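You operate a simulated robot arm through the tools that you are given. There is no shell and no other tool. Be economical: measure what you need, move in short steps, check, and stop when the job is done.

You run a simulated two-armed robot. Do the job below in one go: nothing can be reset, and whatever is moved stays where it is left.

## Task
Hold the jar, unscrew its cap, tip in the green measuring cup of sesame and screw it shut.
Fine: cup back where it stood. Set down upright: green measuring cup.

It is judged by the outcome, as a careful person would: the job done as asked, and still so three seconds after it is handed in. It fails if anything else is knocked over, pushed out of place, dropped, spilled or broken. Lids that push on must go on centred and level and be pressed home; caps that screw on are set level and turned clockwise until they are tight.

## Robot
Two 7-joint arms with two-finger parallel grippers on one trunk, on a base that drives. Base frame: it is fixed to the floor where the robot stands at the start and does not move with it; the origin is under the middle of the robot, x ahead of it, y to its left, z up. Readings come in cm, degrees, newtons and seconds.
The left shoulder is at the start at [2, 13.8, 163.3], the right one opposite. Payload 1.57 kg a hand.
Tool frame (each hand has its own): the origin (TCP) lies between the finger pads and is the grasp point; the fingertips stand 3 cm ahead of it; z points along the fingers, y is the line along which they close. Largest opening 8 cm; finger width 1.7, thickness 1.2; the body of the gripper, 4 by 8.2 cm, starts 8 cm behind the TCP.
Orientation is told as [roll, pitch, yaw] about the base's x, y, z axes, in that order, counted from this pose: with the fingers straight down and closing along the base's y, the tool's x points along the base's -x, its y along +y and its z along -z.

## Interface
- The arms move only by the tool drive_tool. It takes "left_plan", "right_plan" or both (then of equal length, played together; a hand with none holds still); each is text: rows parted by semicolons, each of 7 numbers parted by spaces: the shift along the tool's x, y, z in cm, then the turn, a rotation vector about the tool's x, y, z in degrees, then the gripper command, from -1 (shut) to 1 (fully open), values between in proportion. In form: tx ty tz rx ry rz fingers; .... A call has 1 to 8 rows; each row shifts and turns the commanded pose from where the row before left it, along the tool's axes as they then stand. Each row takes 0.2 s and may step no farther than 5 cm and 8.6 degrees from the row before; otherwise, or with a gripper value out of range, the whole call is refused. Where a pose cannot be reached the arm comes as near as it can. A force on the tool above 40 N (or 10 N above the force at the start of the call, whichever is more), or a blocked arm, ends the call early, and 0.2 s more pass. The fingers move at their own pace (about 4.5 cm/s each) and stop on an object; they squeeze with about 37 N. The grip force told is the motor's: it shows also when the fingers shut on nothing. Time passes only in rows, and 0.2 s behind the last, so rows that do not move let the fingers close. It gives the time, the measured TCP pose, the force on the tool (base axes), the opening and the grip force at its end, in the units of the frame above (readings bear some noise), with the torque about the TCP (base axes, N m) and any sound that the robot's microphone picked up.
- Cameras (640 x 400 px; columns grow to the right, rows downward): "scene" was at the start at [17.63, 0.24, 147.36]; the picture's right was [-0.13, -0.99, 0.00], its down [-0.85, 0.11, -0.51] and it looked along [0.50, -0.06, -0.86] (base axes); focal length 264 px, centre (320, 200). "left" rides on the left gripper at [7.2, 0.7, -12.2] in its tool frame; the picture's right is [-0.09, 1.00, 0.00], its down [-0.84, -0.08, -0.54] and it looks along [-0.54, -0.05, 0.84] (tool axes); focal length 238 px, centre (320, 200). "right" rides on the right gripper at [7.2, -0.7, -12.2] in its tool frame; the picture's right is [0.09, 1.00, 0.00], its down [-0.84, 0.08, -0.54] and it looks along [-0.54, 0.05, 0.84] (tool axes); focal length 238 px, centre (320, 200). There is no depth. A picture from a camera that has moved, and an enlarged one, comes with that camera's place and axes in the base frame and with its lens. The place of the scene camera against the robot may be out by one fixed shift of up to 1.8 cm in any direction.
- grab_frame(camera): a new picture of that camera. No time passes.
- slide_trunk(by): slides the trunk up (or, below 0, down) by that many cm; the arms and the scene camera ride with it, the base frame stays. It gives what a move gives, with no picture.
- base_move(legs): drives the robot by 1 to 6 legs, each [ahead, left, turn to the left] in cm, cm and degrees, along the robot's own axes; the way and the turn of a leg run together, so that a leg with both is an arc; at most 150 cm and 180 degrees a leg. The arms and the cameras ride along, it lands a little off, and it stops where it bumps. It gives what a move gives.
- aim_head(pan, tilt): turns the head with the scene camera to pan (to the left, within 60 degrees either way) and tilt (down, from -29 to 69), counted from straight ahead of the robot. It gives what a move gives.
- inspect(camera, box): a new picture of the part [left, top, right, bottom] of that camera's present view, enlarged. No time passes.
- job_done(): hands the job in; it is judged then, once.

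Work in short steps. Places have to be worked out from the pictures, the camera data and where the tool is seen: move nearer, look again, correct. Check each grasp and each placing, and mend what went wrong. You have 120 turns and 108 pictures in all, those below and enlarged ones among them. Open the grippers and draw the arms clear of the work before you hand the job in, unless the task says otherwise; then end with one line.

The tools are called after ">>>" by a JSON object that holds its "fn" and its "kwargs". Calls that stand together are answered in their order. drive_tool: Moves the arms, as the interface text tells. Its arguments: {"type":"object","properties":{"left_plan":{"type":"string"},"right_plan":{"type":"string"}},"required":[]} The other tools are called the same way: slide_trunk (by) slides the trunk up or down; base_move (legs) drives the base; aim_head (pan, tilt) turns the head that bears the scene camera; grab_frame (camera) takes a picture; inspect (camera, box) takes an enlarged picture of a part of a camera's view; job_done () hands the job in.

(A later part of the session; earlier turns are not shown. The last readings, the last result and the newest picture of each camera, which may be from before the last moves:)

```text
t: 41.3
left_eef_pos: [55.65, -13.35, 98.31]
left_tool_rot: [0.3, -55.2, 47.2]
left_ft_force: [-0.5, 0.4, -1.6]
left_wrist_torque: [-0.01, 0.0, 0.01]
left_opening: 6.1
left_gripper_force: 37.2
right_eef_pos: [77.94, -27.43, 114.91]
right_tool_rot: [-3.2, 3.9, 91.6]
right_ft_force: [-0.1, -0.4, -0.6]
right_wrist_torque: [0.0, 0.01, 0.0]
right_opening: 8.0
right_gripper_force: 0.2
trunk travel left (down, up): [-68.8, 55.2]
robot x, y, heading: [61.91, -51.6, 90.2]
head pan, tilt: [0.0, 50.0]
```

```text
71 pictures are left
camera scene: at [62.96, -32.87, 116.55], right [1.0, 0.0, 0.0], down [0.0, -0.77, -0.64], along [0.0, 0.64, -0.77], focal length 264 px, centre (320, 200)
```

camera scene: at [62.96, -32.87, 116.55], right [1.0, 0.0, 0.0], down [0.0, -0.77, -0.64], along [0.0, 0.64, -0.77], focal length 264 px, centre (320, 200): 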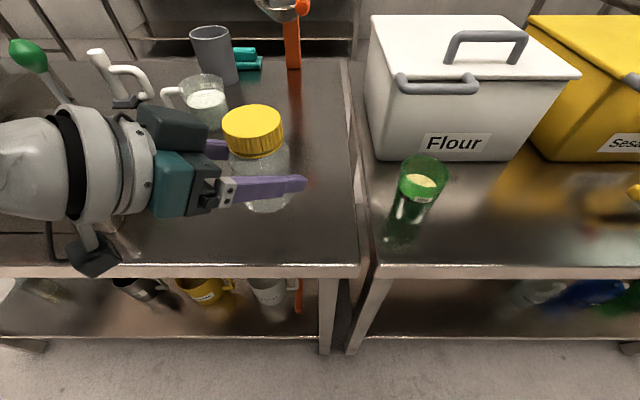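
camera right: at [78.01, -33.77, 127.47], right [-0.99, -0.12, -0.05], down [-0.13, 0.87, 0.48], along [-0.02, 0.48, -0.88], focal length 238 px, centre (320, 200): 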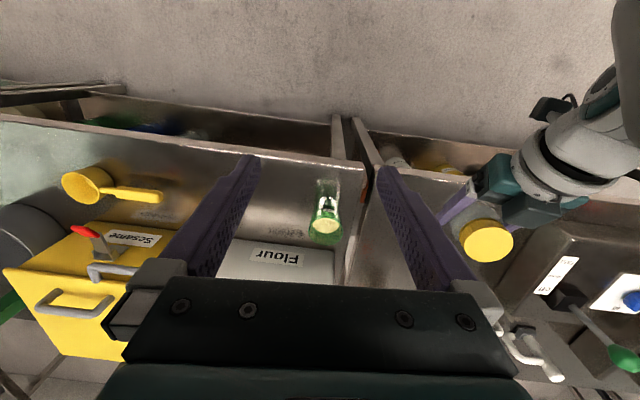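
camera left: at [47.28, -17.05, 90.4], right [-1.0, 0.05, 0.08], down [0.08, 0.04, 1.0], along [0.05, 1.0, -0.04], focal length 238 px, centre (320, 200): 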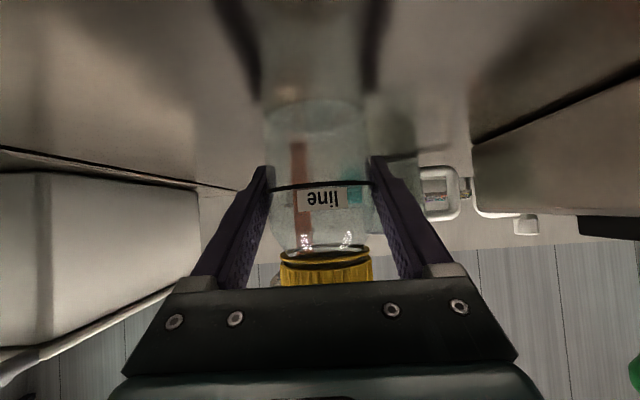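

That pose is comfortable. I shift the jar to x ≈ 61 and, at the same time, level the right hand and start it toward the jar.

>>> {"fn": "drive_tool", "kwargs": {"left_plan": "-1.03 -1.93 1.48 0 0 0 -1;-1.04 -1.94 1.47 0 0 0 -1;0 0 0 0 0 0 -1;0 0 0 0 0 0 -1;0 0 0 0 0 0 -1;0 0 0 0 0 0 -1;0 0 0 0 0 0 -1", "right_plan": "0 0 -1 -3.2 -3.8 0 1;0 0 -2 0 0 0 1;-2.9 3.4 0 0 0 0 1;-2.9 3.4 0 0 0 0 1;-2.9 3.4 0 0 0 0 1;-2.9 3.4 0 0 0 0 1;-2.9 3.4 0 0 0 0 1"}}

>>> {"fn": "grab_frame", "kwargs": {"camera": "scene"}}

>>> {"fn": "grab_frame", "kwargs": {"camera": "right"}}

```text
t: 42.9
left_eef_pos: [60.96, -13.29, 98.32]
left_tool_rot: [0.2, -55.2, 47.5]
left_ft_force: [0.3, -0.2, -1.9]
left_wrist_torque: [0.05, -0.01, 0.03]
left_opening: 6.09
left_gripper_force: 37.2
right_eef_pos: [60.56, -13.39, 118.05]
right_tool_rot: [0.1, -0.3, 91.8]
right_ft_force: [-1.0, 0.6, -0.2]
right_wrist_torque: [-0.01, -0.02, -0.02]
right_opening: 8.01
right_gripper_force: 0.0
trunk travel left (down, up): [-68.8, 55.2]
robot x, y, heading: [61.74, -51.83, 90.0]
head pan, tilt: [0.0, 50.0]
```

```text
70 pictures are left
camera scene: at [62.95, -32.87, 116.55], right [1.0, 0.0, 0.0], down [0.0, -0.77, -0.64], along [0.0, 0.64, -0.77], focal length 264 px, centre (320, 200)
```

scene: 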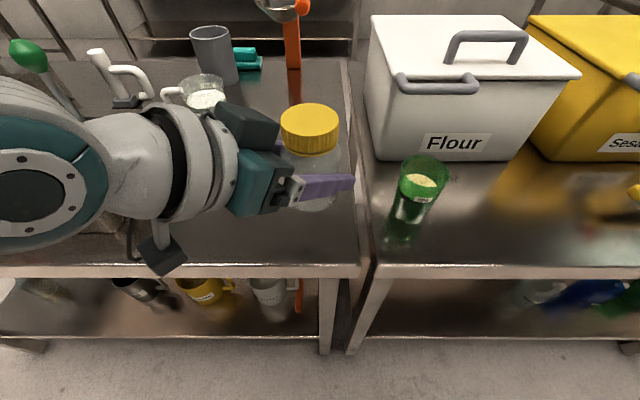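

```text
69 pictures are left
camera right: at [61.32, -20.54, 130.2], right [-0.99, -0.12, 0.0], down [-0.1, 0.83, 0.54], along [-0.07, 0.54, -0.84], focal length 238 px, centre (320, 200)
```

right: 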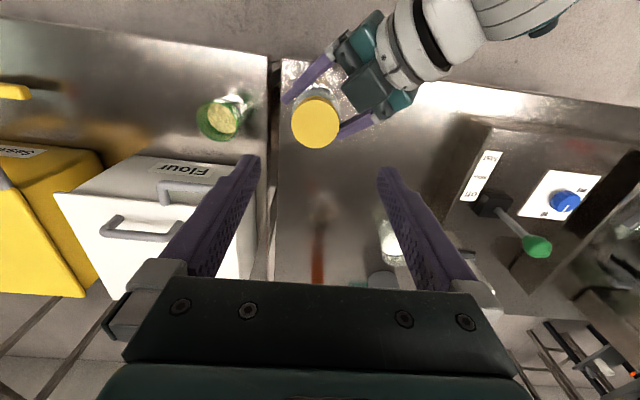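

The cap is at (60.9, -13.7) seen from the right hand, top near z 104. I wind the right wrist clockwise about 57° ready for an unscrewing stroke, and narrow the opening to about 6.8.

>>> {"fn": "drive_tool", "kwargs": {"right_plan": "0.2 -0.3 0 0 0 8.2 0.7;0 0 0 0 0 8.2 0.7;0 0 0 0 0 8.2 0.7;0 0 0 0 0 8.2 0.7;0 0 0 0 0 8.2 0.7;0 0 0 0 0 8.2 0.7;0 0 0 0 0 8.2 0.7;0 0 0 0 0 0 0.7"}}

>>> {"fn": "grab_frame", "kwargs": {"camera": "right"}}

```text
t: 44.7
left_eef_pos: [60.96, -13.22, 98.3]
left_tool_rot: [0.3, -55.2, 47.3]
left_ft_force: [-1.1, 0.3, -2.2]
left_wrist_torque: [0.04, 0.01, 0.0]
left_opening: 6.1
left_gripper_force: 36.9
right_eef_pos: [60.8, -13.7, 117.93]
right_tool_rot: [0.0, 0.0, 34.2]
right_ft_force: [0.3, -0.2, 0.0]
right_wrist_torque: [-0.01, 0.0, 0.01]
right_opening: 6.8
right_gripper_force: 0.0
trunk travel left (down, up): [-68.8, 55.2]
robot x, y, heading: [61.59, -51.74, 90.0]
head pan, tilt: [0.0, 50.0]
```

```text
68 pictures are left
camera right: at [55.13, -18.17, 130.07], right [-0.64, 0.77, 0.0], down [0.65, 0.53, 0.54], along [0.42, 0.35, -0.84], focal length 238 px, centre (320, 200)
```

right: 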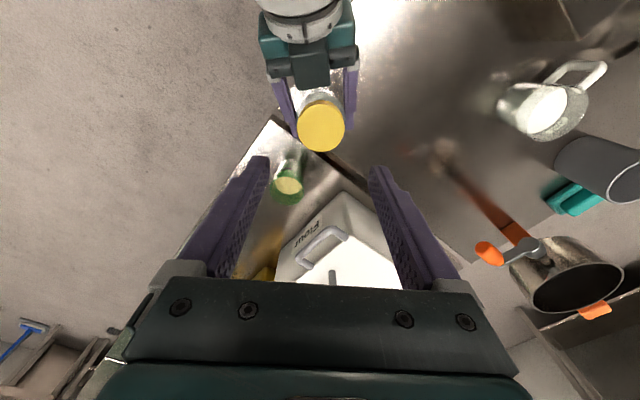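

Two right-hand views agree on the cap axis at (60.8, -13.3) with its top around 103. I lower to TCP z ≈ 107 and check from the scene camera.

>>> {"fn": "drive_tool", "kwargs": {"right_plan": "-0.2 0.3 3.7 0 0 0 0.7;0 0 3.7 0 0 0 0.7;0 0 3.6 0 0 0 0.7;0 0 0 0 0 0 0.7"}}

>>> {"fn": "inspect", "kwargs": {"camera": "scene", "box": [220, 40, 400, 220]}}

>>> {"fn": "grab_frame", "kwargs": {"camera": "right"}}

```text
t: 45.7
left_eef_pos: [61.06, -13.29, 98.38]
left_tool_rot: [0.2, -55.2, 47.4]
left_ft_force: [-0.7, -0.7, -1.1]
left_wrist_torque: [0.0, -0.01, -0.02]
left_opening: 6.1
left_gripper_force: 36.8
right_eef_pos: [60.56, -13.22, 106.79]
right_tool_rot: [0.0, 0.0, 34.4]
right_ft_force: [-1.0, -0.5, 0.5]
right_wrist_torque: [0.03, 0.01, -0.01]
right_opening: 6.78
right_gripper_force: 0.1
trunk travel left (down, up): [-68.8, 55.2]
robot x, y, heading: [62.24, -51.71, 90.0]
head pan, tilt: [0.0, 50.0]
```

```text
2.22 times, centred on (310, 130) of scene
camera zoom: at [62.96, -32.87, 116.55], right [1.0, 0.0, 0.0], down [0.0, -0.77, -0.64], along [0.0, 0.64, -0.77], focal length 586 px, centre (342, 356)
```

zoom: 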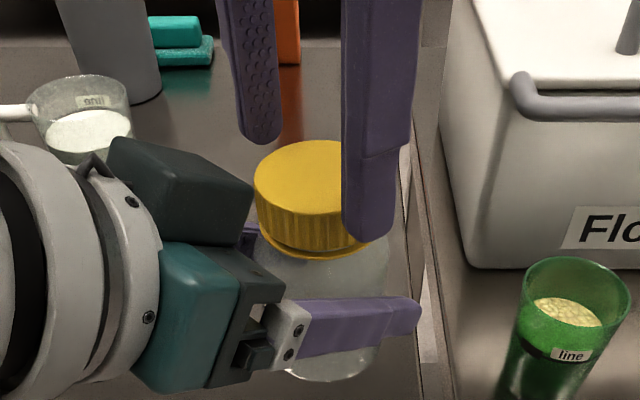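

```text
66 pictures are left
camera right: at [55.03, -17.9, 118.86], right [-0.64, 0.77, 0.0], down [0.65, 0.54, 0.54], along [0.42, 0.35, -0.84], focal length 238 px, centre (320, 200)
```

right: 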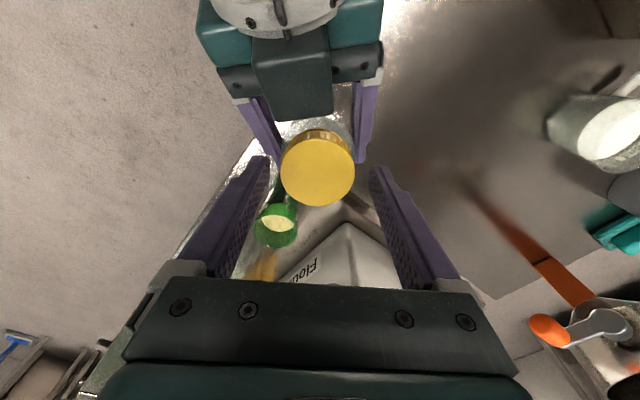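

Cap top is about z 104.2 and the axis about (60.65, -13.4). The left gripper's housing sits behind the cap in direction 227°, so strokes should keep the fingers out of there. I wind a further 40° clockwise and look before descending.

>>> {"fn": "drive_tool", "kwargs": {"right_plan": "0 -0.2 0 0 0 8 0.7;0 0 0 0 0 8 0.7;0 0 0 0 0 8 0.7;0 0 0 0 0 8 0.7;0 0 0 0 0 8 0.7;0 0 0 0 0 0 0.7"}}

>>> {"fn": "grab_frame", "kwargs": {"camera": "right"}}

>>> {"fn": "inspect", "kwargs": {"camera": "scene", "box": [220, 40, 400, 220]}}

```text
t: 47.1
left_eef_pos: [60.86, -13.23, 98.24]
left_tool_rot: [0.3, -55.2, 47.4]
left_ft_force: [0.1, -0.1, -1.7]
left_wrist_torque: [-0.02, -0.02, -0.01]
left_opening: 6.1
left_gripper_force: 37.1
right_eef_pos: [60.77, -13.45, 106.85]
right_tool_rot: [0.0, 0.0, -5.8]
right_ft_force: [-0.4, -0.1, 0.1]
right_wrist_torque: [0.0, 0.01, 0.0]
right_opening: 6.81
right_gripper_force: 0.1
trunk travel left (down, up): [-68.8, 55.2]
robot x, y, heading: [61.94, -51.67, 90.0]
head pan, tilt: [0.0, 50.0]
```

```text
65 pictures are left
camera right: at [53.57, -13.29, 119.03], right [0.01, 1.0, 0.0], down [0.84, -0.01, 0.54], along [0.54, 0.0, -0.84], focal length 238 px, centre (320, 200)
```

right: 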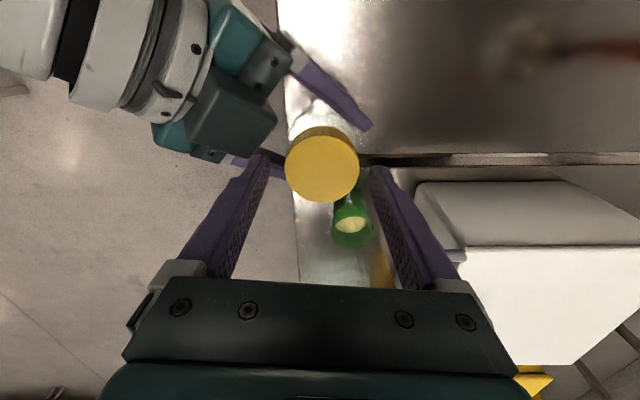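

```text
2.22 times, centred on (310, 130) of scene
camera zoom: at [62.96, -32.87, 116.55], right [1.0, 0.0, 0.0], down [0.0, -0.77, -0.64], along [0.0, 0.64, -0.77], focal length 586 px, centre (342, 356)
```

zoom: 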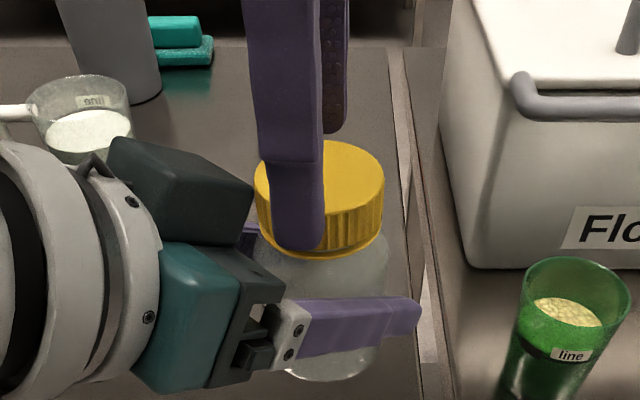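

The cap is centred between the fingers and the near finger clears the left housing. I descend 1.6 cm and close on the cap.

>>> {"fn": "drive_tool", "kwargs": {"right_plan": "0 0 0.8 0 0 0 0.7;0 0 0.8 0 0 0 0.7;0 0 0 0 0 0 0.4;0 0 0 0 0 0 -1;0 0 0 0 0 0 -1;0 0 0 0 0 0 -1"}}

>>> {"fn": "inspect", "kwargs": {"camera": "scene", "box": [220, 40, 400, 220]}}

```text
t: 48.5
left_eef_pos: [60.95, -13.21, 98.29]
left_tool_rot: [0.2, -55.2, 47.4]
left_ft_force: [-1.6, -7.0, -0.2]
left_wrist_torque: [0.22, -0.03, -0.05]
left_opening: 6.11
left_gripper_force: 36.8
right_eef_pos: [60.7, -13.35, 105.41]
right_tool_rot: [0.0, -0.1, -5.7]
right_ft_force: [-0.4, 6.5, -1.7]
right_wrist_torque: [0.24, -0.01, 0.0]
right_opening: 5.07
right_gripper_force: 36.8
trunk travel left (down, up): [-68.8, 55.2]
robot x, y, heading: [62.06, -51.75, 90.3]
head pan, tilt: [0.0, 50.0]
```

```text
2.22 times, centred on (310, 130) of scene
camera zoom: at [62.96, -32.87, 116.55], right [1.0, 0.0, 0.0], down [0.0, -0.77, -0.64], along [0.0, 0.64, -0.77], focal length 586 px, centre (342, 356)
```

zoom: 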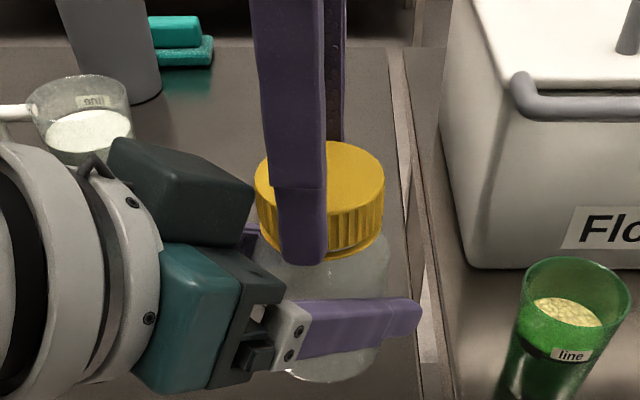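

Cap gripped (opening 5.07). I turn it counter-clockwise, first by 56°, watching the torques.

>>> {"fn": "drive_tool", "kwargs": {"right_plan": "0 0.2 0 0 0 0 -1;0 0 0 0 0 -8 -1;0 0 0 0 0 -8 -1;0 0 0 0 0 -8 -1;0 0 0 0 0 -8 -1;0 0 0 0 0 -8 -1;0 0 0 0 0 -8 -1;0 0 0 0 0 -8 -1"}}

>>> {"fn": "inspect", "kwargs": {"camera": "scene", "box": [220, 40, 400, 220]}}

```text
t: 50.3
left_eef_pos: [60.82, -13.25, 98.26]
left_tool_rot: [0.4, -55.2, 47.4]
left_ft_force: [3.3, 22.3, -13.3]
left_wrist_torque: [-0.62, 0.1, 0.05]
left_opening: 6.07
left_gripper_force: 36.9
right_eef_pos: [60.86, -13.23, 105.26]
right_tool_rot: [-0.1, 0.3, 50.6]
right_ft_force: [-3.9, -22.6, 11.5]
right_wrist_torque: [-0.94, 0.19, -0.08]
right_opening: 5.1
right_gripper_force: 36.4
trunk travel left (down, up): [-68.8, 55.2]
robot x, y, heading: [62.0, -51.73, 90.4]
head pan, tilt: [0.0, 50.0]
```

```text
2.22 times, centred on (310, 130) of scene
camera zoom: at [62.96, -32.87, 116.55], right [1.0, 0.0, 0.0], down [0.0, -0.77, -0.64], along [0.0, 0.64, -0.77], focal length 586 px, centre (342, 356)
```

zoom: 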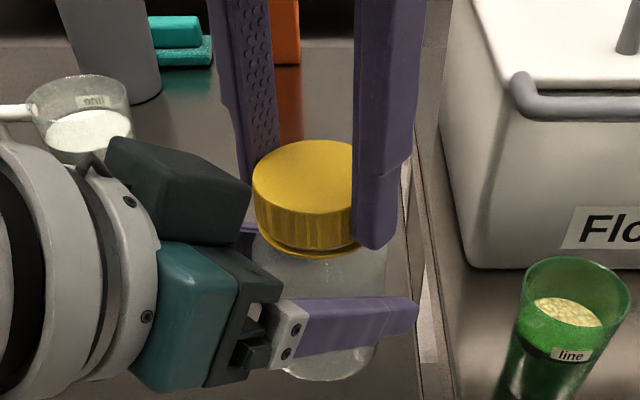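

It is turning; the thread pushes up 11 N and there's 22 N sideways. I relax both by shifting slightly up and toward -y, then continue the turn.

>>> {"fn": "drive_tool", "kwargs": {"right_plan": "0.12 -0.1 -0.06 0 0 0 -1;0 0 -0.01 0 0 -8 -1;0 0 -0.01 0 0 -8 -1;0 0 -0.01 0 0 -8 -1;0 0 -0.01 0 0 -8 -1;0 0 -0.01 0 0 -8 -1"}}

```text
t: 51.7
left_eef_pos: [60.97, -13.19, 98.36]
left_tool_rot: [0.3, -55.2, 47.5]
left_ft_force: [-11.3, 12.1, -3.8]
left_wrist_torque: [-0.56, -0.82, 0.07]
left_opening: 6.11
left_gripper_force: 36.8
right_eef_pos: [60.91, -13.35, 105.41]
right_tool_rot: [-0.2, 0.0, 90.3]
right_ft_force: [11.7, -11.3, 1.7]
right_wrist_torque: [-0.3, 0.01, 0.0]
right_opening: 5.08
right_gripper_force: 37.5
trunk travel left (down, up): [-68.8, 55.2]
robot x, y, heading: [61.84, -51.49, 90.0]
head pan, tilt: [0.0, 50.0]
```

Rotation so far 96°. I trim the side force, turn 16° more, then release, wind back 112° and re-grip.

>>> {"fn": "drive_tool", "kwargs": {"right_plan": "0.08 -0.08 -0.01 0 0 -8 -1;0 0 -0.01 0 0 -8 -1;0 0 0 0 0 0 0.6;0 0 0 0 0 0 0.6"}}

>>> {"fn": "drive_tool", "kwargs": {"right_plan": "0 0 0 0 0 8 0.6;0 0 0 0 0 8 0.6;0 0 0 0 0 8 0.6;0 0 0 0 0 8 0.6;0 0 0 0 0 8 0.6;0 0 0 0 0 8 0.6;0 0 0 0 0 8 0.6"}}

>>> {"fn": "drive_tool", "kwargs": {"right_plan": "0 0 0 0 0 8 0.6;0 0 0 0 0 8 0.6;0 0 0 0 0 8 0.6;0 0 0 0 0 8 0.6;0 0 0 0 0 8 0.6;0 0 0 0 0 8 0.6;0 0 0 0 0 8 0.6;0 0 0 0 0 0 0.6"}}

>>> {"fn": "grab_frame", "kwargs": {"camera": "right"}}

```text
t: 52.7
left_eef_pos: [61.02, -13.3, 98.15]
left_tool_rot: [0.0, -55.2, 47.3]
left_ft_force: [3.8, -3.8, -3.4]
left_wrist_torque: [0.32, 0.21, 0.25]
left_opening: 6.08
left_gripper_force: 36.8
right_eef_pos: [60.72, -13.36, 105.53]
right_tool_rot: [0.2, -0.3, 106.5]
right_ft_force: [-3.1, 2.8, 1.8]
right_wrist_torque: [-0.02, 0.06, -0.2]
right_opening: 6.61
right_gripper_force: 0.6
trunk travel left (down, up): [-68.8, 55.2]
robot x, y, heading: [62.04, -51.73, 90.1]
head pan, tilt: [0.0, 50.0]
```

```text
t: 54.3
left_eef_pos: [60.9, -13.26, 98.29]
left_tool_rot: [0.2, -55.2, 47.4]
left_ft_force: [0.2, -0.9, -1.2]
left_wrist_torque: [0.01, 0.0, -0.01]
left_opening: 6.09
left_gripper_force: 36.9
right_eef_pos: [61.17, -13.28, 105.34]
right_tool_rot: [0.0, -0.1, 49.7]
right_ft_force: [-0.1, 0.9, 0.2]
right_wrist_torque: [-0.03, 0.0, -0.02]
right_opening: 6.4
right_gripper_force: 0.1
trunk travel left (down, up): [-68.8, 55.2]
robot x, y, heading: [62.0, -51.52, 90.0]
head pan, tilt: [0.0, 50.0]
```

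```text
t: 56.1
left_eef_pos: [61.06, -13.24, 98.34]
left_tool_rot: [0.2, -55.2, 47.3]
left_ft_force: [0.5, 0.6, -1.8]
left_wrist_torque: [0.0, -0.03, 0.02]
left_opening: 6.09
left_gripper_force: 37.1
right_eef_pos: [60.76, -13.45, 105.59]
right_tool_rot: [0.0, 0.1, -5.6]
right_ft_force: [-0.2, 0.3, 0.4]
right_wrist_torque: [-0.05, 0.01, 0.0]
right_opening: 6.4
right_gripper_force: 0.0
trunk travel left (down, up): [-68.8, 55.2]
robot x, y, heading: [61.48, -51.82, 89.8]
head pan, tilt: [0.0, 50.0]
```

```text
61 pictures are left
camera right: at [53.59, -13.37, 117.65], right [0.01, 1.0, 0.0], down [0.84, -0.01, 0.54], along [0.54, 0.0, -0.84], focal length 238 px, centre (320, 200)
```

right: 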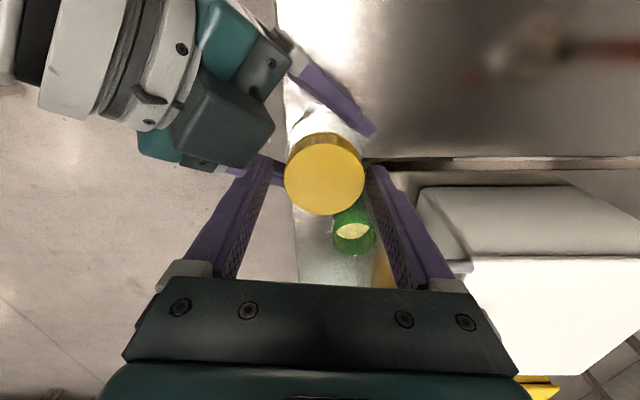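

Cap stays centred. I re-grip (shifted 0.2 toward +x where the axis seems to be) and make the second stroke with small lifts.

>>> {"fn": "drive_tool", "kwargs": {"right_plan": "-0.15 0.05 0 0 0 0 0.2;0 0 0 0 0 0 -1;0 0 0 0 0 0 -1;0 0 -0.01 0 0 -8 -1;0 0 -0.01 0 0 -8 -1;0 0 -0.01 0 0 -8 -1;0 0 -0.01 0 0 -8 -1"}}

>>> {"fn": "drive_tool", "kwargs": {"right_plan": "0 0 -0.01 0 0 -8 -1;0 0 -0.01 0 0 -8 -1;0 0 -0.01 0 0 -8 -1;0 0 -0.01 0 0 -8 -1;0 0 -0.01 0 0 -8 -1"}}

>>> {"fn": "drive_tool", "kwargs": {"right_plan": "0 0 -0.01 0 0 -8 -1;0 0 -0.01 0 0 -8 -1;0 0 -0.01 0 0 -8 -1;0 0 -0.01 0 0 -8 -1;0 0 -0.01 0 0 -8 -1;0 0 0 0 0 0 -1"}}

>>> {"fn": "inspect", "kwargs": {"camera": "scene", "box": [220, 40, 400, 220]}}

```text
t: 57.7
left_eef_pos: [61.01, -13.31, 98.26]
left_tool_rot: [0.1, -55.1, 47.4]
left_ft_force: [3.3, -19.8, -1.6]
left_wrist_torque: [0.91, -0.04, -0.03]
left_opening: 6.12
left_gripper_force: 37.4
right_eef_pos: [60.99, -13.17, 105.52]
right_tool_rot: [0.2, 0.0, 26.5]
right_ft_force: [-2.7, 19.4, -1.1]
right_wrist_torque: [0.47, 0.25, -0.01]
right_opening: 5.04
right_gripper_force: 37.1
trunk travel left (down, up): [-68.8, 55.2]
robot x, y, heading: [62.29, -51.7, 89.9]
head pan, tilt: [0.0, 50.0]
```

```text
t: 58.9
left_eef_pos: [61.02, -13.3, 98.3]
left_tool_rot: [0.3, -55.2, 47.4]
left_ft_force: [3.4, -17.5, -3.2]
left_wrist_torque: [0.9, 0.05, -0.02]
left_opening: 6.1
left_gripper_force: 37.1
right_eef_pos: [61.07, -13.38, 105.67]
right_tool_rot: [0.2, -0.3, 66.6]
right_ft_force: [-4.5, 18.5, 0.9]
right_wrist_torque: [0.41, 0.21, -0.02]
right_opening: 5.08
right_gripper_force: 36.9
trunk travel left (down, up): [-68.8, 55.2]
robot x, y, heading: [62.28, -51.67, 90.0]
head pan, tilt: [0.0, 50.0]
```

```text
t: 60.3
left_eef_pos: [61.0, -13.24, 98.29]
left_tool_rot: [0.2, -55.1, 47.4]
left_ft_force: [3.7, -17.5, -2.7]
left_wrist_torque: [0.85, 0.23, 0.01]
left_opening: 6.08
left_gripper_force: 36.6
right_eef_pos: [61.04, -13.33, 105.62]
right_tool_rot: [0.1, -0.2, 106.4]
right_ft_force: [-3.4, 18.0, 1.1]
right_wrist_torque: [0.44, 0.04, 0.0]
right_opening: 5.07
right_gripper_force: 36.3
trunk travel left (down, up): [-68.8, 55.2]
robot x, y, heading: [61.93, -51.5, 90.2]
head pan, tilt: [0.0, 50.0]
```

```text
2.22 times, centred on (310, 130) of scene
camera zoom: at [62.96, -32.87, 116.55], right [1.0, 0.0, 0.0], down [0.0, -0.77, -0.64], along [0.0, 0.64, -0.77], focal length 586 px, centre (342, 356)
```

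zoom: 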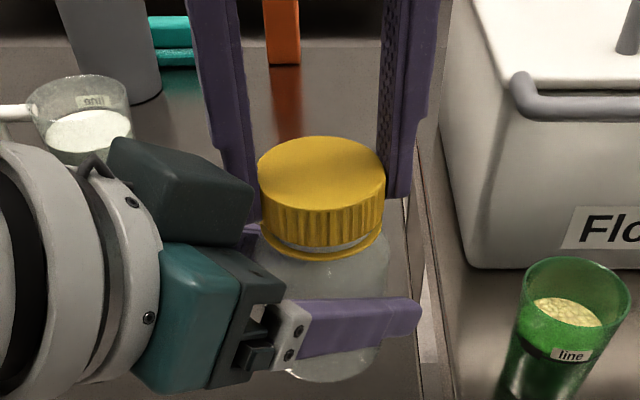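

The cap has visibly risen from the collar. I test with a gentle 0.3 cm lift.

>>> {"fn": "drive_tool", "kwargs": {"right_plan": "0 0 -0.15 0 0 0 -1;0 0 -0.15 0 0 0 -1"}}

```text
t: 60.9
left_eef_pos: [61.05, -13.14, 98.42]
left_tool_rot: [0.2, -55.3, 47.3]
left_ft_force: [2.3, -20.4, 5.2]
left_wrist_torque: [0.79, 0.25, 0.0]
left_opening: 6.1
left_gripper_force: 36.4
right_eef_pos: [61.07, -13.21, 105.76]
right_tool_rot: [0.0, -0.2, 106.2]
right_ft_force: [-1.2, 21.1, -6.8]
right_wrist_torque: [0.76, -0.08, -0.03]
right_opening: 5.06
right_gripper_force: 36.3
trunk travel left (down, up): [-68.8, 55.2]
robot x, y, heading: [61.82, -51.62, 90.1]
head pan, tilt: [0.0, 50.0]
```

Still threaded (7 N resistance). I release, wind back and do a third stroke.

>>> {"fn": "drive_tool", "kwargs": {"right_plan": "0 0 0.15 0 0 0 0.6;0 0 0 0 0 0 0.6;0 0 0 0 0 8 0.6;0 0 0 0 0 8 0.6;0 0 0 0 0 8 0.6;0 0 0 0 0 8 0.6;0 0 0 0 0 8 0.6;0 0 0 0 0 8 0.6"}}

>>> {"fn": "drive_tool", "kwargs": {"right_plan": "0 0 0 0 0 8 0.6;0 0 0 0 0 8 0.6;0 0 0 0 0 8 0.6;0 0 0 0 0 8 0.6;0 0 0 0 0 8 0.6;0 0 0 0 0 8 0.6;0 0 0 0 0 8 0.6;0 0 0 0 0 8 0.6"}}

>>> {"fn": "drive_tool", "kwargs": {"right_plan": "0 0.15 0 0 0 0 0.2;0 0 0 0 0 0 -1;0 0 0 0 0 0 -1;0 0 -0.01 0 0 -8 -1;0 0 -0.01 0 0 -8 -1;0 0 -0.01 0 0 -8 -1;0 0 -0.01 0 0 -8 -1;0 0 -0.01 0 0 -8 -1"}}

>>> {"fn": "drive_tool", "kwargs": {"right_plan": "0 0 -0.01 0 0 -8 -1;0 0 -0.01 0 0 -8 -1;0 0 -0.01 0 0 -8 -1;0 0 -0.01 0 0 -8 -1;0 0 -0.01 0 0 -8 -1;0 0 -0.01 0 0 -8 -1;0 0 -0.01 0 0 -8 -1;0 0 -0.01 0 0 -8 -1"}}

>>> {"fn": "inspect", "kwargs": {"camera": "scene", "box": [220, 40, 400, 220]}}

```text
t: 62.7
left_eef_pos: [60.97, -13.24, 98.32]
left_tool_rot: [0.1, -55.1, 47.5]
left_ft_force: [-0.3, 0.0, -1.6]
left_wrist_torque: [0.01, 0.0, 0.0]
left_opening: 6.07
left_gripper_force: 36.6
right_eef_pos: [61.13, -13.21, 105.86]
right_tool_rot: [0.2, 0.0, 58.0]
right_ft_force: [0.0, 0.1, -0.4]
right_wrist_torque: [-0.02, -0.04, -0.02]
right_opening: 6.4
right_gripper_force: 0.1
trunk travel left (down, up): [-68.8, 55.2]
robot x, y, heading: [62.09, -51.86, 90.2]
head pan, tilt: [0.0, 50.0]
```

```text
t: 64.5
left_eef_pos: [60.91, -13.28, 98.31]
left_tool_rot: [0.2, -55.2, 47.4]
left_ft_force: [0.0, -0.2, -1.8]
left_wrist_torque: [0.0, 0.03, 0.0]
left_opening: 6.07
left_gripper_force: 36.8
right_eef_pos: [61.16, -13.4, 105.71]
right_tool_rot: [0.0, 0.0, -5.8]
right_ft_force: [0.8, 0.0, -0.3]
right_wrist_torque: [0.01, 0.02, 0.01]
right_opening: 6.38
right_gripper_force: 0.1
trunk travel left (down, up): [-68.8, 55.2]
robot x, y, heading: [62.17, -51.46, 90.1]
head pan, tilt: [0.0, 50.0]
```

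```text
t: 66.3
left_eef_pos: [60.94, -13.38, 98.23]
left_tool_rot: [0.2, -55.1, 47.4]
left_ft_force: [-4.1, -10.6, 1.1]
left_wrist_torque: [0.47, -0.12, 0.02]
left_opening: 6.06
left_gripper_force: 36.8
right_eef_pos: [61.06, -13.12, 105.81]
right_tool_rot: [0.1, 0.0, 34.4]
right_ft_force: [5.2, 10.1, -3.3]
right_wrist_torque: [0.34, -0.2, -0.04]
right_opening: 5.05
right_gripper_force: 36.8
trunk travel left (down, up): [-68.8, 55.2]
robot x, y, heading: [61.74, -51.83, 90.2]
head pan, tilt: [0.0, 50.0]
```

```text
t: 68.1
left_eef_pos: [60.95, -13.3, 98.42]
left_tool_rot: [0.3, -55.2, 47.4]
left_ft_force: [-0.1, -7.4, -1.6]
left_wrist_torque: [0.39, -0.04, 0.1]
left_opening: 6.06
left_gripper_force: 37.3
right_eef_pos: [61.12, -13.14, 105.94]
right_tool_rot: [0.1, 0.1, 98.6]
right_ft_force: [1.6, 8.6, 0.1]
right_wrist_torque: [0.25, 0.02, -0.07]
right_opening: 5.04
right_gripper_force: 36.7
trunk travel left (down, up): [-68.8, 55.2]
robot x, y, heading: [62.21, -51.03, 90.1]
head pan, tilt: [0.0, 50.0]
```

```text
2.22 times, centred on (310, 130) of scene
camera zoom: at [62.96, -32.87, 116.55], right [1.0, 0.0, 0.0], down [0.0, -0.77, -0.64], along [0.0, 0.64, -0.77], focal length 586 px, centre (342, 356)
```

zoom: 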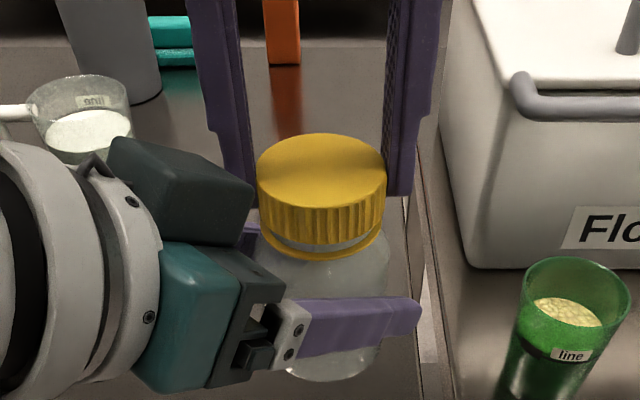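

Gap is growing. I test-lift again.

>>> {"fn": "drive_tool", "kwargs": {"right_plan": "0 0 -0.15 0 0 0 -1;0 0 -0.2 0 0 0 -1;0 0 -0.2 0 0 0 -1"}}

>>> {"fn": "inspect", "kwargs": {"camera": "scene", "box": [220, 40, 400, 220]}}

```text
t: 68.9
left_eef_pos: [60.92, -13.32, 98.44]
left_tool_rot: [0.3, -55.3, 47.3]
left_ft_force: [2.0, -8.6, 4.6]
left_wrist_torque: [0.64, 0.12, -0.03]
left_opening: 6.06
left_gripper_force: 37.2
right_eef_pos: [61.06, -13.22, 106.44]
right_tool_rot: [0.1, 0.1, 98.3]
right_ft_force: [-2.0, 9.2, -7.4]
right_wrist_torque: [0.14, 0.06, 0.02]
right_opening: 5.07
right_gripper_force: 37.2
trunk travel left (down, up): [-68.8, 55.2]
robot x, y, heading: [62.09, -51.82, 90.3]
head pan, tilt: [0.0, 50.0]
```

```text
2.22 times, centred on (310, 130) of scene
camera zoom: at [62.96, -32.87, 116.55], right [1.0, 0.0, 0.0], down [0.0, -0.77, -0.64], along [0.0, 0.64, -0.77], focal length 586 px, centre (342, 356)
```

zoom: 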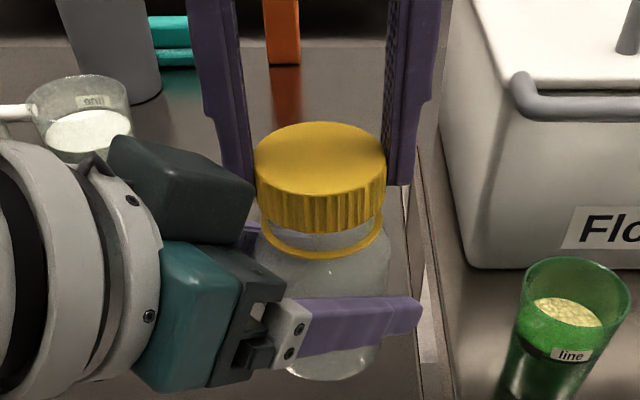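

The cap now rises with the hand. I keep lifting.

>>> {"fn": "drive_tool", "kwargs": {"right_plan": "0 0 -0.5 0 0 0 -1;0 0 -0.5 0 0 0 -1;0 0 -1 0 0 0 -1;0 0 -2 0 0 0 -1;0 0 -2 0 0 0 -1;0 0 -2 0 0 0 -1;0 0 0 0 0 0 -1"}}

>>> {"fn": "grab_frame", "kwargs": {"camera": "scene"}}

```text
t: 70.5
left_eef_pos: [61.03, -13.33, 98.31]
left_tool_rot: [0.1, -55.1, 47.4]
left_ft_force: [-0.1, 0.4, -1.6]
left_wrist_torque: [-0.01, 0.01, 0.0]
left_opening: 6.08
left_gripper_force: 37.1
right_eef_pos: [61.15, -13.26, 114.41]
right_tool_rot: [0.0, 0.1, 98.3]
right_ft_force: [-0.3, 0.2, 0.5]
right_wrist_torque: [0.01, -0.01, 0.0]
right_opening: 5.07
right_gripper_force: 36.6
trunk travel left (down, up): [-68.8, 55.2]
robot x, y, heading: [62.19, -51.3, 90.0]
head pan, tilt: [0.0, 50.0]
```

```text
57 pictures are left
camera scene: at [62.96, -32.87, 116.55], right [1.0, 0.0, 0.0], down [0.0, -0.77, -0.64], along [0.0, 0.64, -0.77], focal length 264 px, centre (320, 200)
```

scene: 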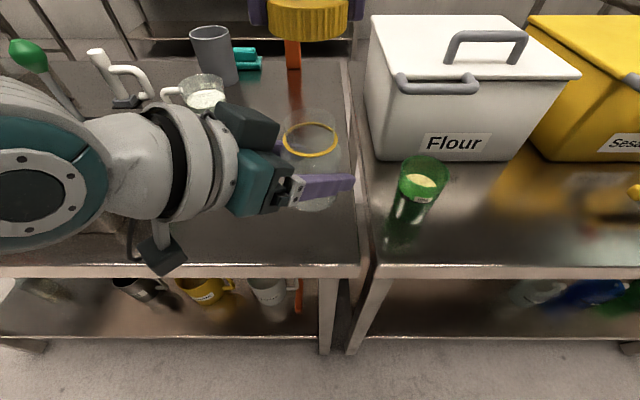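

Cap is off and hangs level in the right gripper. I carry it to a free spot on the right table around (87, -12).

>>> {"fn": "drive_tool", "kwargs": {"right_plan": "0.4 -4.3 0 0 0 0 -1;0.4 -4.3 0 0 0 0 -1;0.4 -4.3 0 0 0 0 -1;0.4 -4.3 0 0 0 0 -1;0.4 -4.3 0 0 0 0 -1;0.4 -4.3 0 0 0 0 -1;0 0 0 0 0 0 -1"}}

>>> {"fn": "grab_frame", "kwargs": {"camera": "scene"}}

>>> {"fn": "grab_frame", "kwargs": {"camera": "right"}}

```text
t: 72.1
left_eef_pos: [61.03, -13.36, 98.26]
left_tool_rot: [0.2, -55.2, 47.4]
left_ft_force: [-0.2, -0.7, -1.5]
left_wrist_torque: [0.0, -0.02, 0.0]
left_opening: 6.14
left_gripper_force: 37.5
right_eef_pos: [87.21, -11.86, 114.54]
right_tool_rot: [-0.1, -0.1, 98.3]
right_ft_force: [-0.2, -0.1, 0.5]
right_wrist_torque: [-0.02, -0.04, 0.01]
right_opening: 5.06
right_gripper_force: 36.2
trunk travel left (down, up): [-68.8, 55.2]
robot x, y, heading: [62.09, -51.5, 90.1]
head pan, tilt: [0.0, 50.0]
```

```text
56 pictures are left
camera scene: at [62.96, -32.87, 116.55], right [1.0, 0.0, 0.0], down [0.0, -0.77, -0.64], along [0.0, 0.64, -0.77], focal length 264 px, centre (320, 200)
```

scene: 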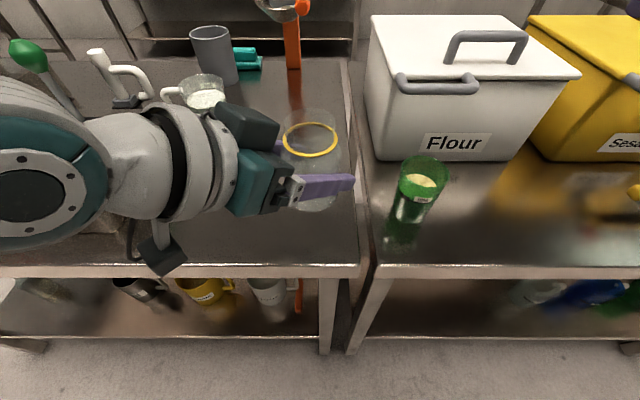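

```text
55 pictures are left
camera right: at [88.84, -18.85, 126.63], right [-0.97, -0.23, 0.0], down [-0.2, 0.82, 0.54], along [-0.13, 0.53, -0.84], focal length 238 px, centre (320, 200)
```

right: 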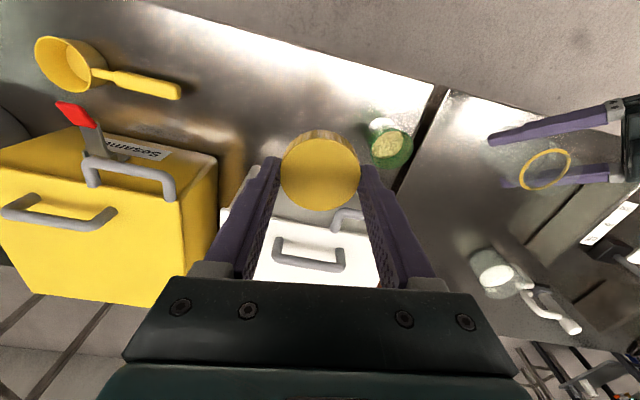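

The spot below (pixel ~(320,100)) is empty. I descend to just above the table.

>>> {"fn": "drive_tool", "kwargs": {"right_plan": "0 0 4 0 0 0 -1;0 0 4 0 0 0 -1;0 0 4 0 0 0 -1;0 0 4 0 0 0 -1;0 0 4 0 0 0 -1;0 0 3.5 0 0 0 -1;0 0 1 0 0 0 -1;0 0 0 0 0 0 -1"}}

>>> {"fn": "drive_tool", "kwargs": {"right_plan": "0 0 0.3 0 0 0 -1;0 0 0.3 0 0 0 -1;0 0 0.3 0 0 0 -1;0 0 0.2 0 0 0 -1"}}

>>> {"fn": "aim_head", "kwargs": {"pan": -35, "tilt": 50}}

>>> {"fn": "grab_frame", "kwargs": {"camera": "scene"}}

```text
t: 73.9
left_eef_pos: [60.92, -13.03, 98.31]
left_tool_rot: [0.2, -55.2, 47.5]
left_ft_force: [0.7, -0.1, -1.5]
left_wrist_torque: [0.02, -0.02, -0.01]
left_opening: 6.1
left_gripper_force: 37.6
right_eef_pos: [87.04, -11.75, 89.84]
right_tool_rot: [0.0, -0.1, 98.3]
right_ft_force: [-0.1, 0.2, -0.2]
right_wrist_torque: [0.04, 0.0, -0.02]
right_opening: 5.07
right_gripper_force: 37.4
trunk travel left (down, up): [-68.8, 55.2]
robot x, y, heading: [62.11, -51.62, 89.8]
head pan, tilt: [0.0, 50.0]
```

```text
t: 74.9
left_eef_pos: [61.02, -13.34, 98.37]
left_tool_rot: [0.1, -55.2, 47.4]
left_ft_force: [0.3, 0.8, -1.9]
left_wrist_torque: [0.0, 0.0, -0.01]
left_opening: 6.07
left_gripper_force: 37.1
right_eef_pos: [86.93, -11.76, 88.83]
right_tool_rot: [0.0, 0.1, 98.3]
right_ft_force: [-0.3, 0.2, 0.8]
right_wrist_torque: [-0.02, 0.02, 0.0]
right_opening: 5.08
right_gripper_force: 37.0
trunk travel left (down, up): [-68.8, 55.2]
robot x, y, heading: [61.57, -51.26, 90.1]
head pan, tilt: [0.0, 50.0]
```

```text
t: 75.9
left_eef_pos: [60.87, -13.23, 98.38]
left_tool_rot: [0.1, -55.1, 47.4]
left_ft_force: [-0.4, -0.3, -0.8]
left_wrist_torque: [-0.04, 0.02, 0.01]
left_opening: 6.09
left_gripper_force: 36.5
right_eef_pos: [87.12, -11.88, 88.73]
right_tool_rot: [0.0, 0.0, 98.4]
right_ft_force: [-0.2, -0.8, -0.8]
right_wrist_torque: [-0.02, -0.03, -0.01]
right_opening: 5.04
right_gripper_force: 36.5
trunk travel left (down, up): [-68.8, 55.2]
robot x, y, heading: [62.1, -51.74, 89.8]
head pan, tilt: [-35.0, 50.0]
```

```text
54 pictures are left
camera scene: at [67.37, -34.25, 116.55], right [0.82, -0.57, 0.0], down [-0.44, -0.63, -0.64], along [0.37, 0.53, -0.77], focal length 264 px, centre (320, 200)
```

scene: 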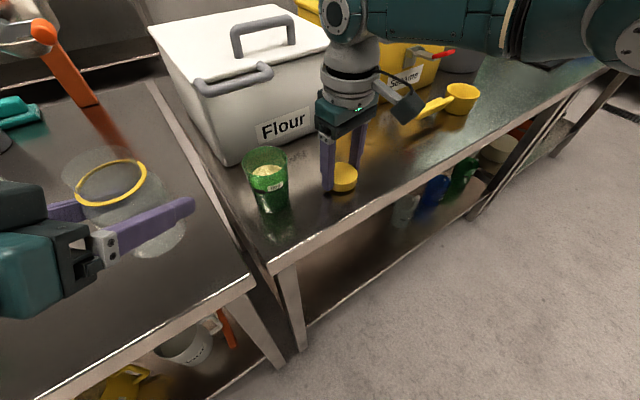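

Just above the table, no contact yet. I lower in 2 mm steps until contact.

>>> {"fn": "drive_tool", "kwargs": {"right_plan": "0 0 0.2 0 0 0 -1;0 0 0.2 0 0 0 -1;0 0 0.15 0 0 0 -1"}}

>>> {"fn": "inspect", "kwargs": {"camera": "scene", "box": [280, 100, 420, 220]}}

```text
t: 76.7
left_eef_pos: [60.95, -13.31, 98.37]
left_tool_rot: [0.2, -55.2, 47.4]
left_ft_force: [0.6, -0.2, -1.3]
left_wrist_torque: [0.03, 0.0, 0.01]
left_opening: 6.06
left_gripper_force: 37.3
right_eef_pos: [87.03, -11.8, 88.26]
right_tool_rot: [-0.1, -0.1, 98.3]
right_ft_force: [-0.5, -1.6, 3.7]
right_wrist_torque: [-0.15, 0.02, -0.04]
right_opening: 5.06
right_gripper_force: 37.2
trunk travel left (down, up): [-68.8, 55.2]
robot x, y, heading: [61.95, -51.68, 90.2]
head pan, tilt: [-35.0, 50.0]
```

```text
3.33 times, centred on (350, 160) of scene
camera zoom: at [67.38, -34.25, 116.56], right [0.82, -0.57, 0.0], down [-0.44, -0.63, -0.64], along [0.37, 0.53, -0.77], focal length 879 px, centre (220, 333)
```

zoom: 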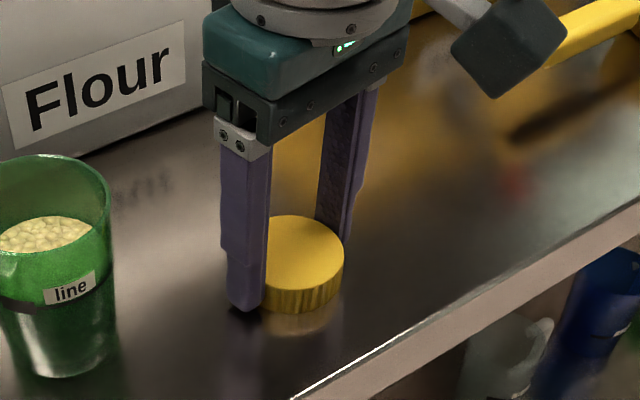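

Contact (3.7 N). I release the cap and rise.

>>> {"fn": "drive_tool", "kwargs": {"right_plan": "0 0 0 0 0 0 0.7;0 0 0 0 0 0 0.7;0 0 0 0 0 0 0.7;0 0 -3 0 0 0 0.7;0 0 -4 0 0 0 0.7;0 0 -4 0 0 0 1;0 0 -4 0 0 0 1;0 0 0 0 0 0 1"}}

>>> {"fn": "grab_frame", "kwargs": {"camera": "scene"}}

>>> {"fn": "grab_frame", "kwargs": {"camera": "right"}}

```text
t: 78.5
left_eef_pos: [60.9, -13.31, 98.37]
left_tool_rot: [0.1, -55.2, 47.5]
left_ft_force: [-0.3, 0.0, -1.3]
left_wrist_torque: [0.0, -0.02, 0.01]
left_opening: 6.07
left_gripper_force: 36.9
right_eef_pos: [86.97, -11.95, 103.18]
right_tool_rot: [0.0, 0.0, 98.3]
right_ft_force: [0.1, 0.2, 0.0]
right_wrist_torque: [-0.02, -0.02, 0.01]
right_opening: 7.98
right_gripper_force: 0.1
trunk travel left (down, up): [-68.8, 55.2]
robot x, y, heading: [62.01, -51.93, 90.0]
head pan, tilt: [-35.0, 50.0]
```

```text
52 pictures are left
camera scene: at [67.38, -34.25, 116.55], right [0.82, -0.57, 0.0], down [-0.44, -0.63, -0.64], along [0.37, 0.53, -0.77], focal length 264 px, centre (320, 200)
```

scene: 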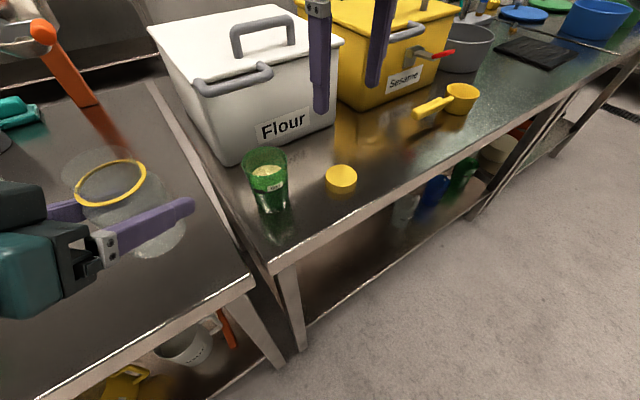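

```text
51 pictures are left
camera right: at [88.61, -18.95, 115.34], right [-0.97, -0.23, 0.0], down [-0.2, 0.82, 0.54], along [-0.13, 0.53, -0.84], focal length 238 px, centre (320, 200)
```

right: 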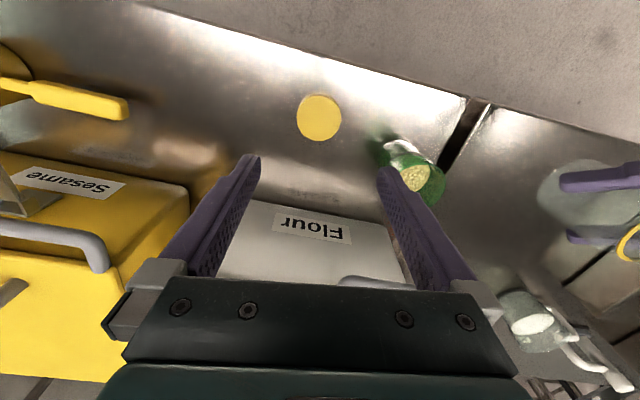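

Cap rests at (87.0, -11.8). Next I draw the right hand back in front of the cup and pitch it up to about 15° below horizontal for a pouring grasp.

>>> {"fn": "drive_tool", "kwargs": {"right_plan": "3.1 2.2 0 0 0 0 1;3.1 2.2 0 0 0 0 1;3.1 2.2 0 0 0 0 1;3.1 2.2 0 0 0 0 1;3.1 2.2 0 0 0 0 1;0 0 0 0 -8 0 1;0 0 0 0 -8 0 1;0 0 0 0 -8 0 1"}}

>>> {"fn": "drive_tool", "kwargs": {"right_plan": "0 0 0 0 -8.5 0 1;0 0 0 0 -8.5 0 1;0 0 0 0 -8.5 0 1;0 0 0 0 -8.5 0 1;0 0 0 0 -8.5 0 1;0 0 0 0 -8.5 0 1;0 0 0 0 0 0 1"}}

>>> {"fn": "aim_head", "kwargs": {"pan": -15, "tilt": 50}}

>>> {"fn": "grab_frame", "kwargs": {"camera": "scene"}}

>>> {"fn": "grab_frame", "kwargs": {"camera": "right"}}

```text
t: 80.3
left_eef_pos: [60.9, -13.26, 98.31]
left_tool_rot: [0.1, -55.3, 47.4]
left_ft_force: [0.6, -0.7, -1.0]
left_wrist_torque: [0.04, 0.01, 0.0]
left_opening: 6.08
left_gripper_force: 36.5
right_eef_pos: [77.52, -25.45, 101.27]
right_tool_rot: [0.1, -24.2, 98.3]
right_ft_force: [0.6, 1.0, 0.6]
right_wrist_torque: [-0.01, -0.02, 0.01]
right_opening: 7.99
right_gripper_force: 0.0
right hand out of reach, approached as far as the arm can: row 7, 8
trunk travel left (down, up): [-68.8, 55.2]
robot x, y, heading: [61.95, -51.42, 90.2]
head pan, tilt: [-35.0, 50.0]
```

```text
t: 81.9
left_eef_pos: [60.89, -13.35, 98.31]
left_tool_rot: [0.2, -55.3, 47.4]
left_ft_force: [0.4, -0.5, -1.1]
left_wrist_torque: [0.0, -0.02, 0.02]
left_opening: 6.08
left_gripper_force: 37.0
right_eef_pos: [77.38, -24.27, 100.11]
right_tool_rot: [0.4, -75.0, 98.0]
right_ft_force: [0.0, -0.5, -0.1]
right_wrist_torque: [0.0, 0.02, 0.0]
right_opening: 7.98
right_gripper_force: 0.0
right hand out of reach, approached as far as the arm can: row 1, 2
trunk travel left (down, up): [-68.8, 55.2]
robot x, y, heading: [61.62, -51.4, 90.2]
head pan, tilt: [-35.0, 50.0]
```

```text
t: 82.7
left_eef_pos: [60.87, -13.17, 98.35]
left_tool_rot: [0.2, -55.2, 47.4]
left_ft_force: [0.6, 0.3, -1.3]
left_wrist_torque: [0.0, 0.0, 0.02]
left_opening: 6.05
left_gripper_force: 36.9
right_eef_pos: [77.45, -24.34, 100.19]
right_tool_rot: [0.1, -75.2, 98.2]
right_ft_force: [0.2, -1.1, 0.0]
right_wrist_torque: [-0.02, -0.02, -0.02]
right_opening: 8.03
right_gripper_force: 0.1
trunk travel left (down, up): [-68.8, 55.2]
robot x, y, heading: [62.3, -51.68, 90.1]
head pan, tilt: [-15.0, 50.0]
```

```text
50 pictures are left
camera scene: at [64.96, -33.13, 116.55], right [0.97, -0.26, 0.0], down [-0.2, -0.74, -0.64], along [0.17, 0.62, -0.77], focal length 264 px, centre (320, 200)
```

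scene: 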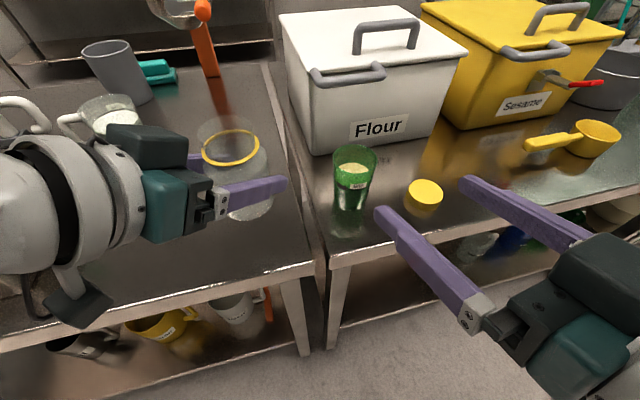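

```text
49 pictures are left
camera right: at [79.98, -37.68, 96.33], right [-0.98, -0.17, -0.09], down [-0.03, -0.32, 0.95], along [-0.19, 0.93, 0.3], focal length 238 px, centre (320, 200)
```

right: 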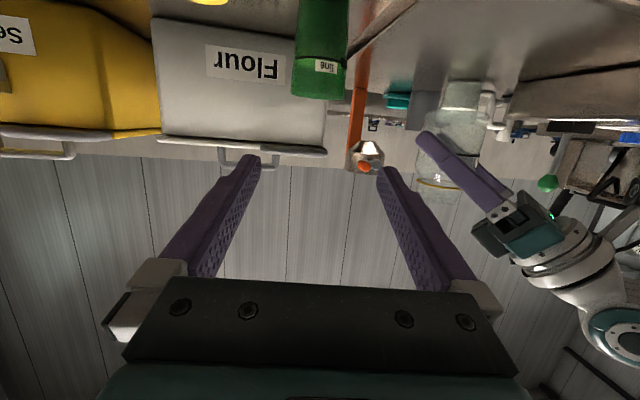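

Horizontal-ish pose reached; from this view the cup is at (75.3, -9.3) with its rim at z ≈ 93.5, and my approach line passes through it. I move to the pre-grasp.

>>> {"fn": "drive_tool", "kwargs": {"right_plan": "2.1 0 3 0 0 0 1;2.1 0 3 0 0 0 1;2.1 0 3 0 0 0 1;0 0 0 0 0 0 1"}}

>>> {"fn": "grab_frame", "kwargs": {"camera": "right"}}

>>> {"fn": "inspect", "kwargs": {"camera": "scene", "box": [260, 100, 500, 260]}}

```text
t: 83.7
left_eef_pos: [60.87, -13.27, 98.24]
left_tool_rot: [0.2, -55.2, 47.3]
left_ft_force: [-0.5, 0.1, -1.5]
left_wrist_torque: [0.04, -0.01, 0.01]
left_opening: 6.08
left_gripper_force: 36.7
right_eef_pos: [76.36, -17.32, 92.0]
right_tool_rot: [0.3, -75.0, 98.1]
right_ft_force: [-0.4, 0.5, 0.2]
right_wrist_torque: [0.01, 0.04, -0.04]
right_opening: 8.0
right_gripper_force: 0.1
trunk travel left (down, up): [-68.8, 55.2]
robot x, y, heading: [61.89, -51.6, 89.9]
head pan, tilt: [-15.0, 50.0]
```

```text
48 pictures are left
camera right: at [78.89, -30.79, 88.05], right [-0.98, -0.17, -0.09], down [-0.03, -0.32, 0.95], along [-0.19, 0.93, 0.3], focal length 238 px, centre (320, 200)
```

right: 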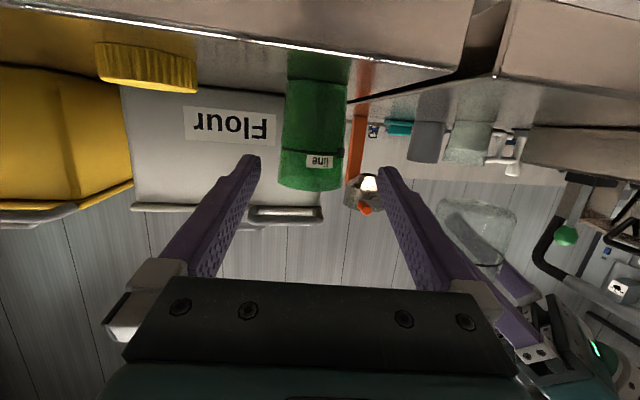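

```text
2.50 times, centred on (380, 180) of scene
camera zoom: at [64.95, -33.12, 116.55], right [0.97, -0.26, 0.0], down [-0.2, -0.74, -0.64], along [0.16, 0.62, -0.77], focal length 659 px, centre (170, 250)
```

zoom: 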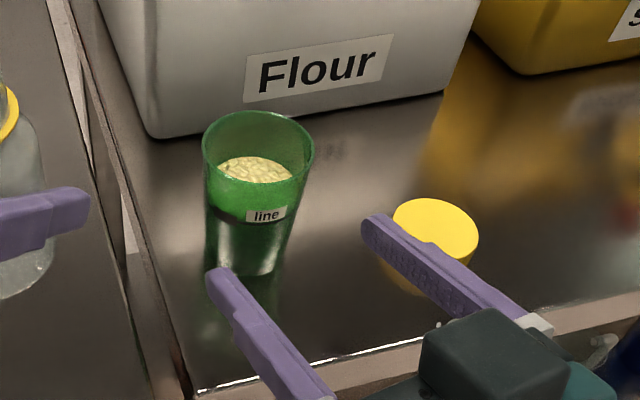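

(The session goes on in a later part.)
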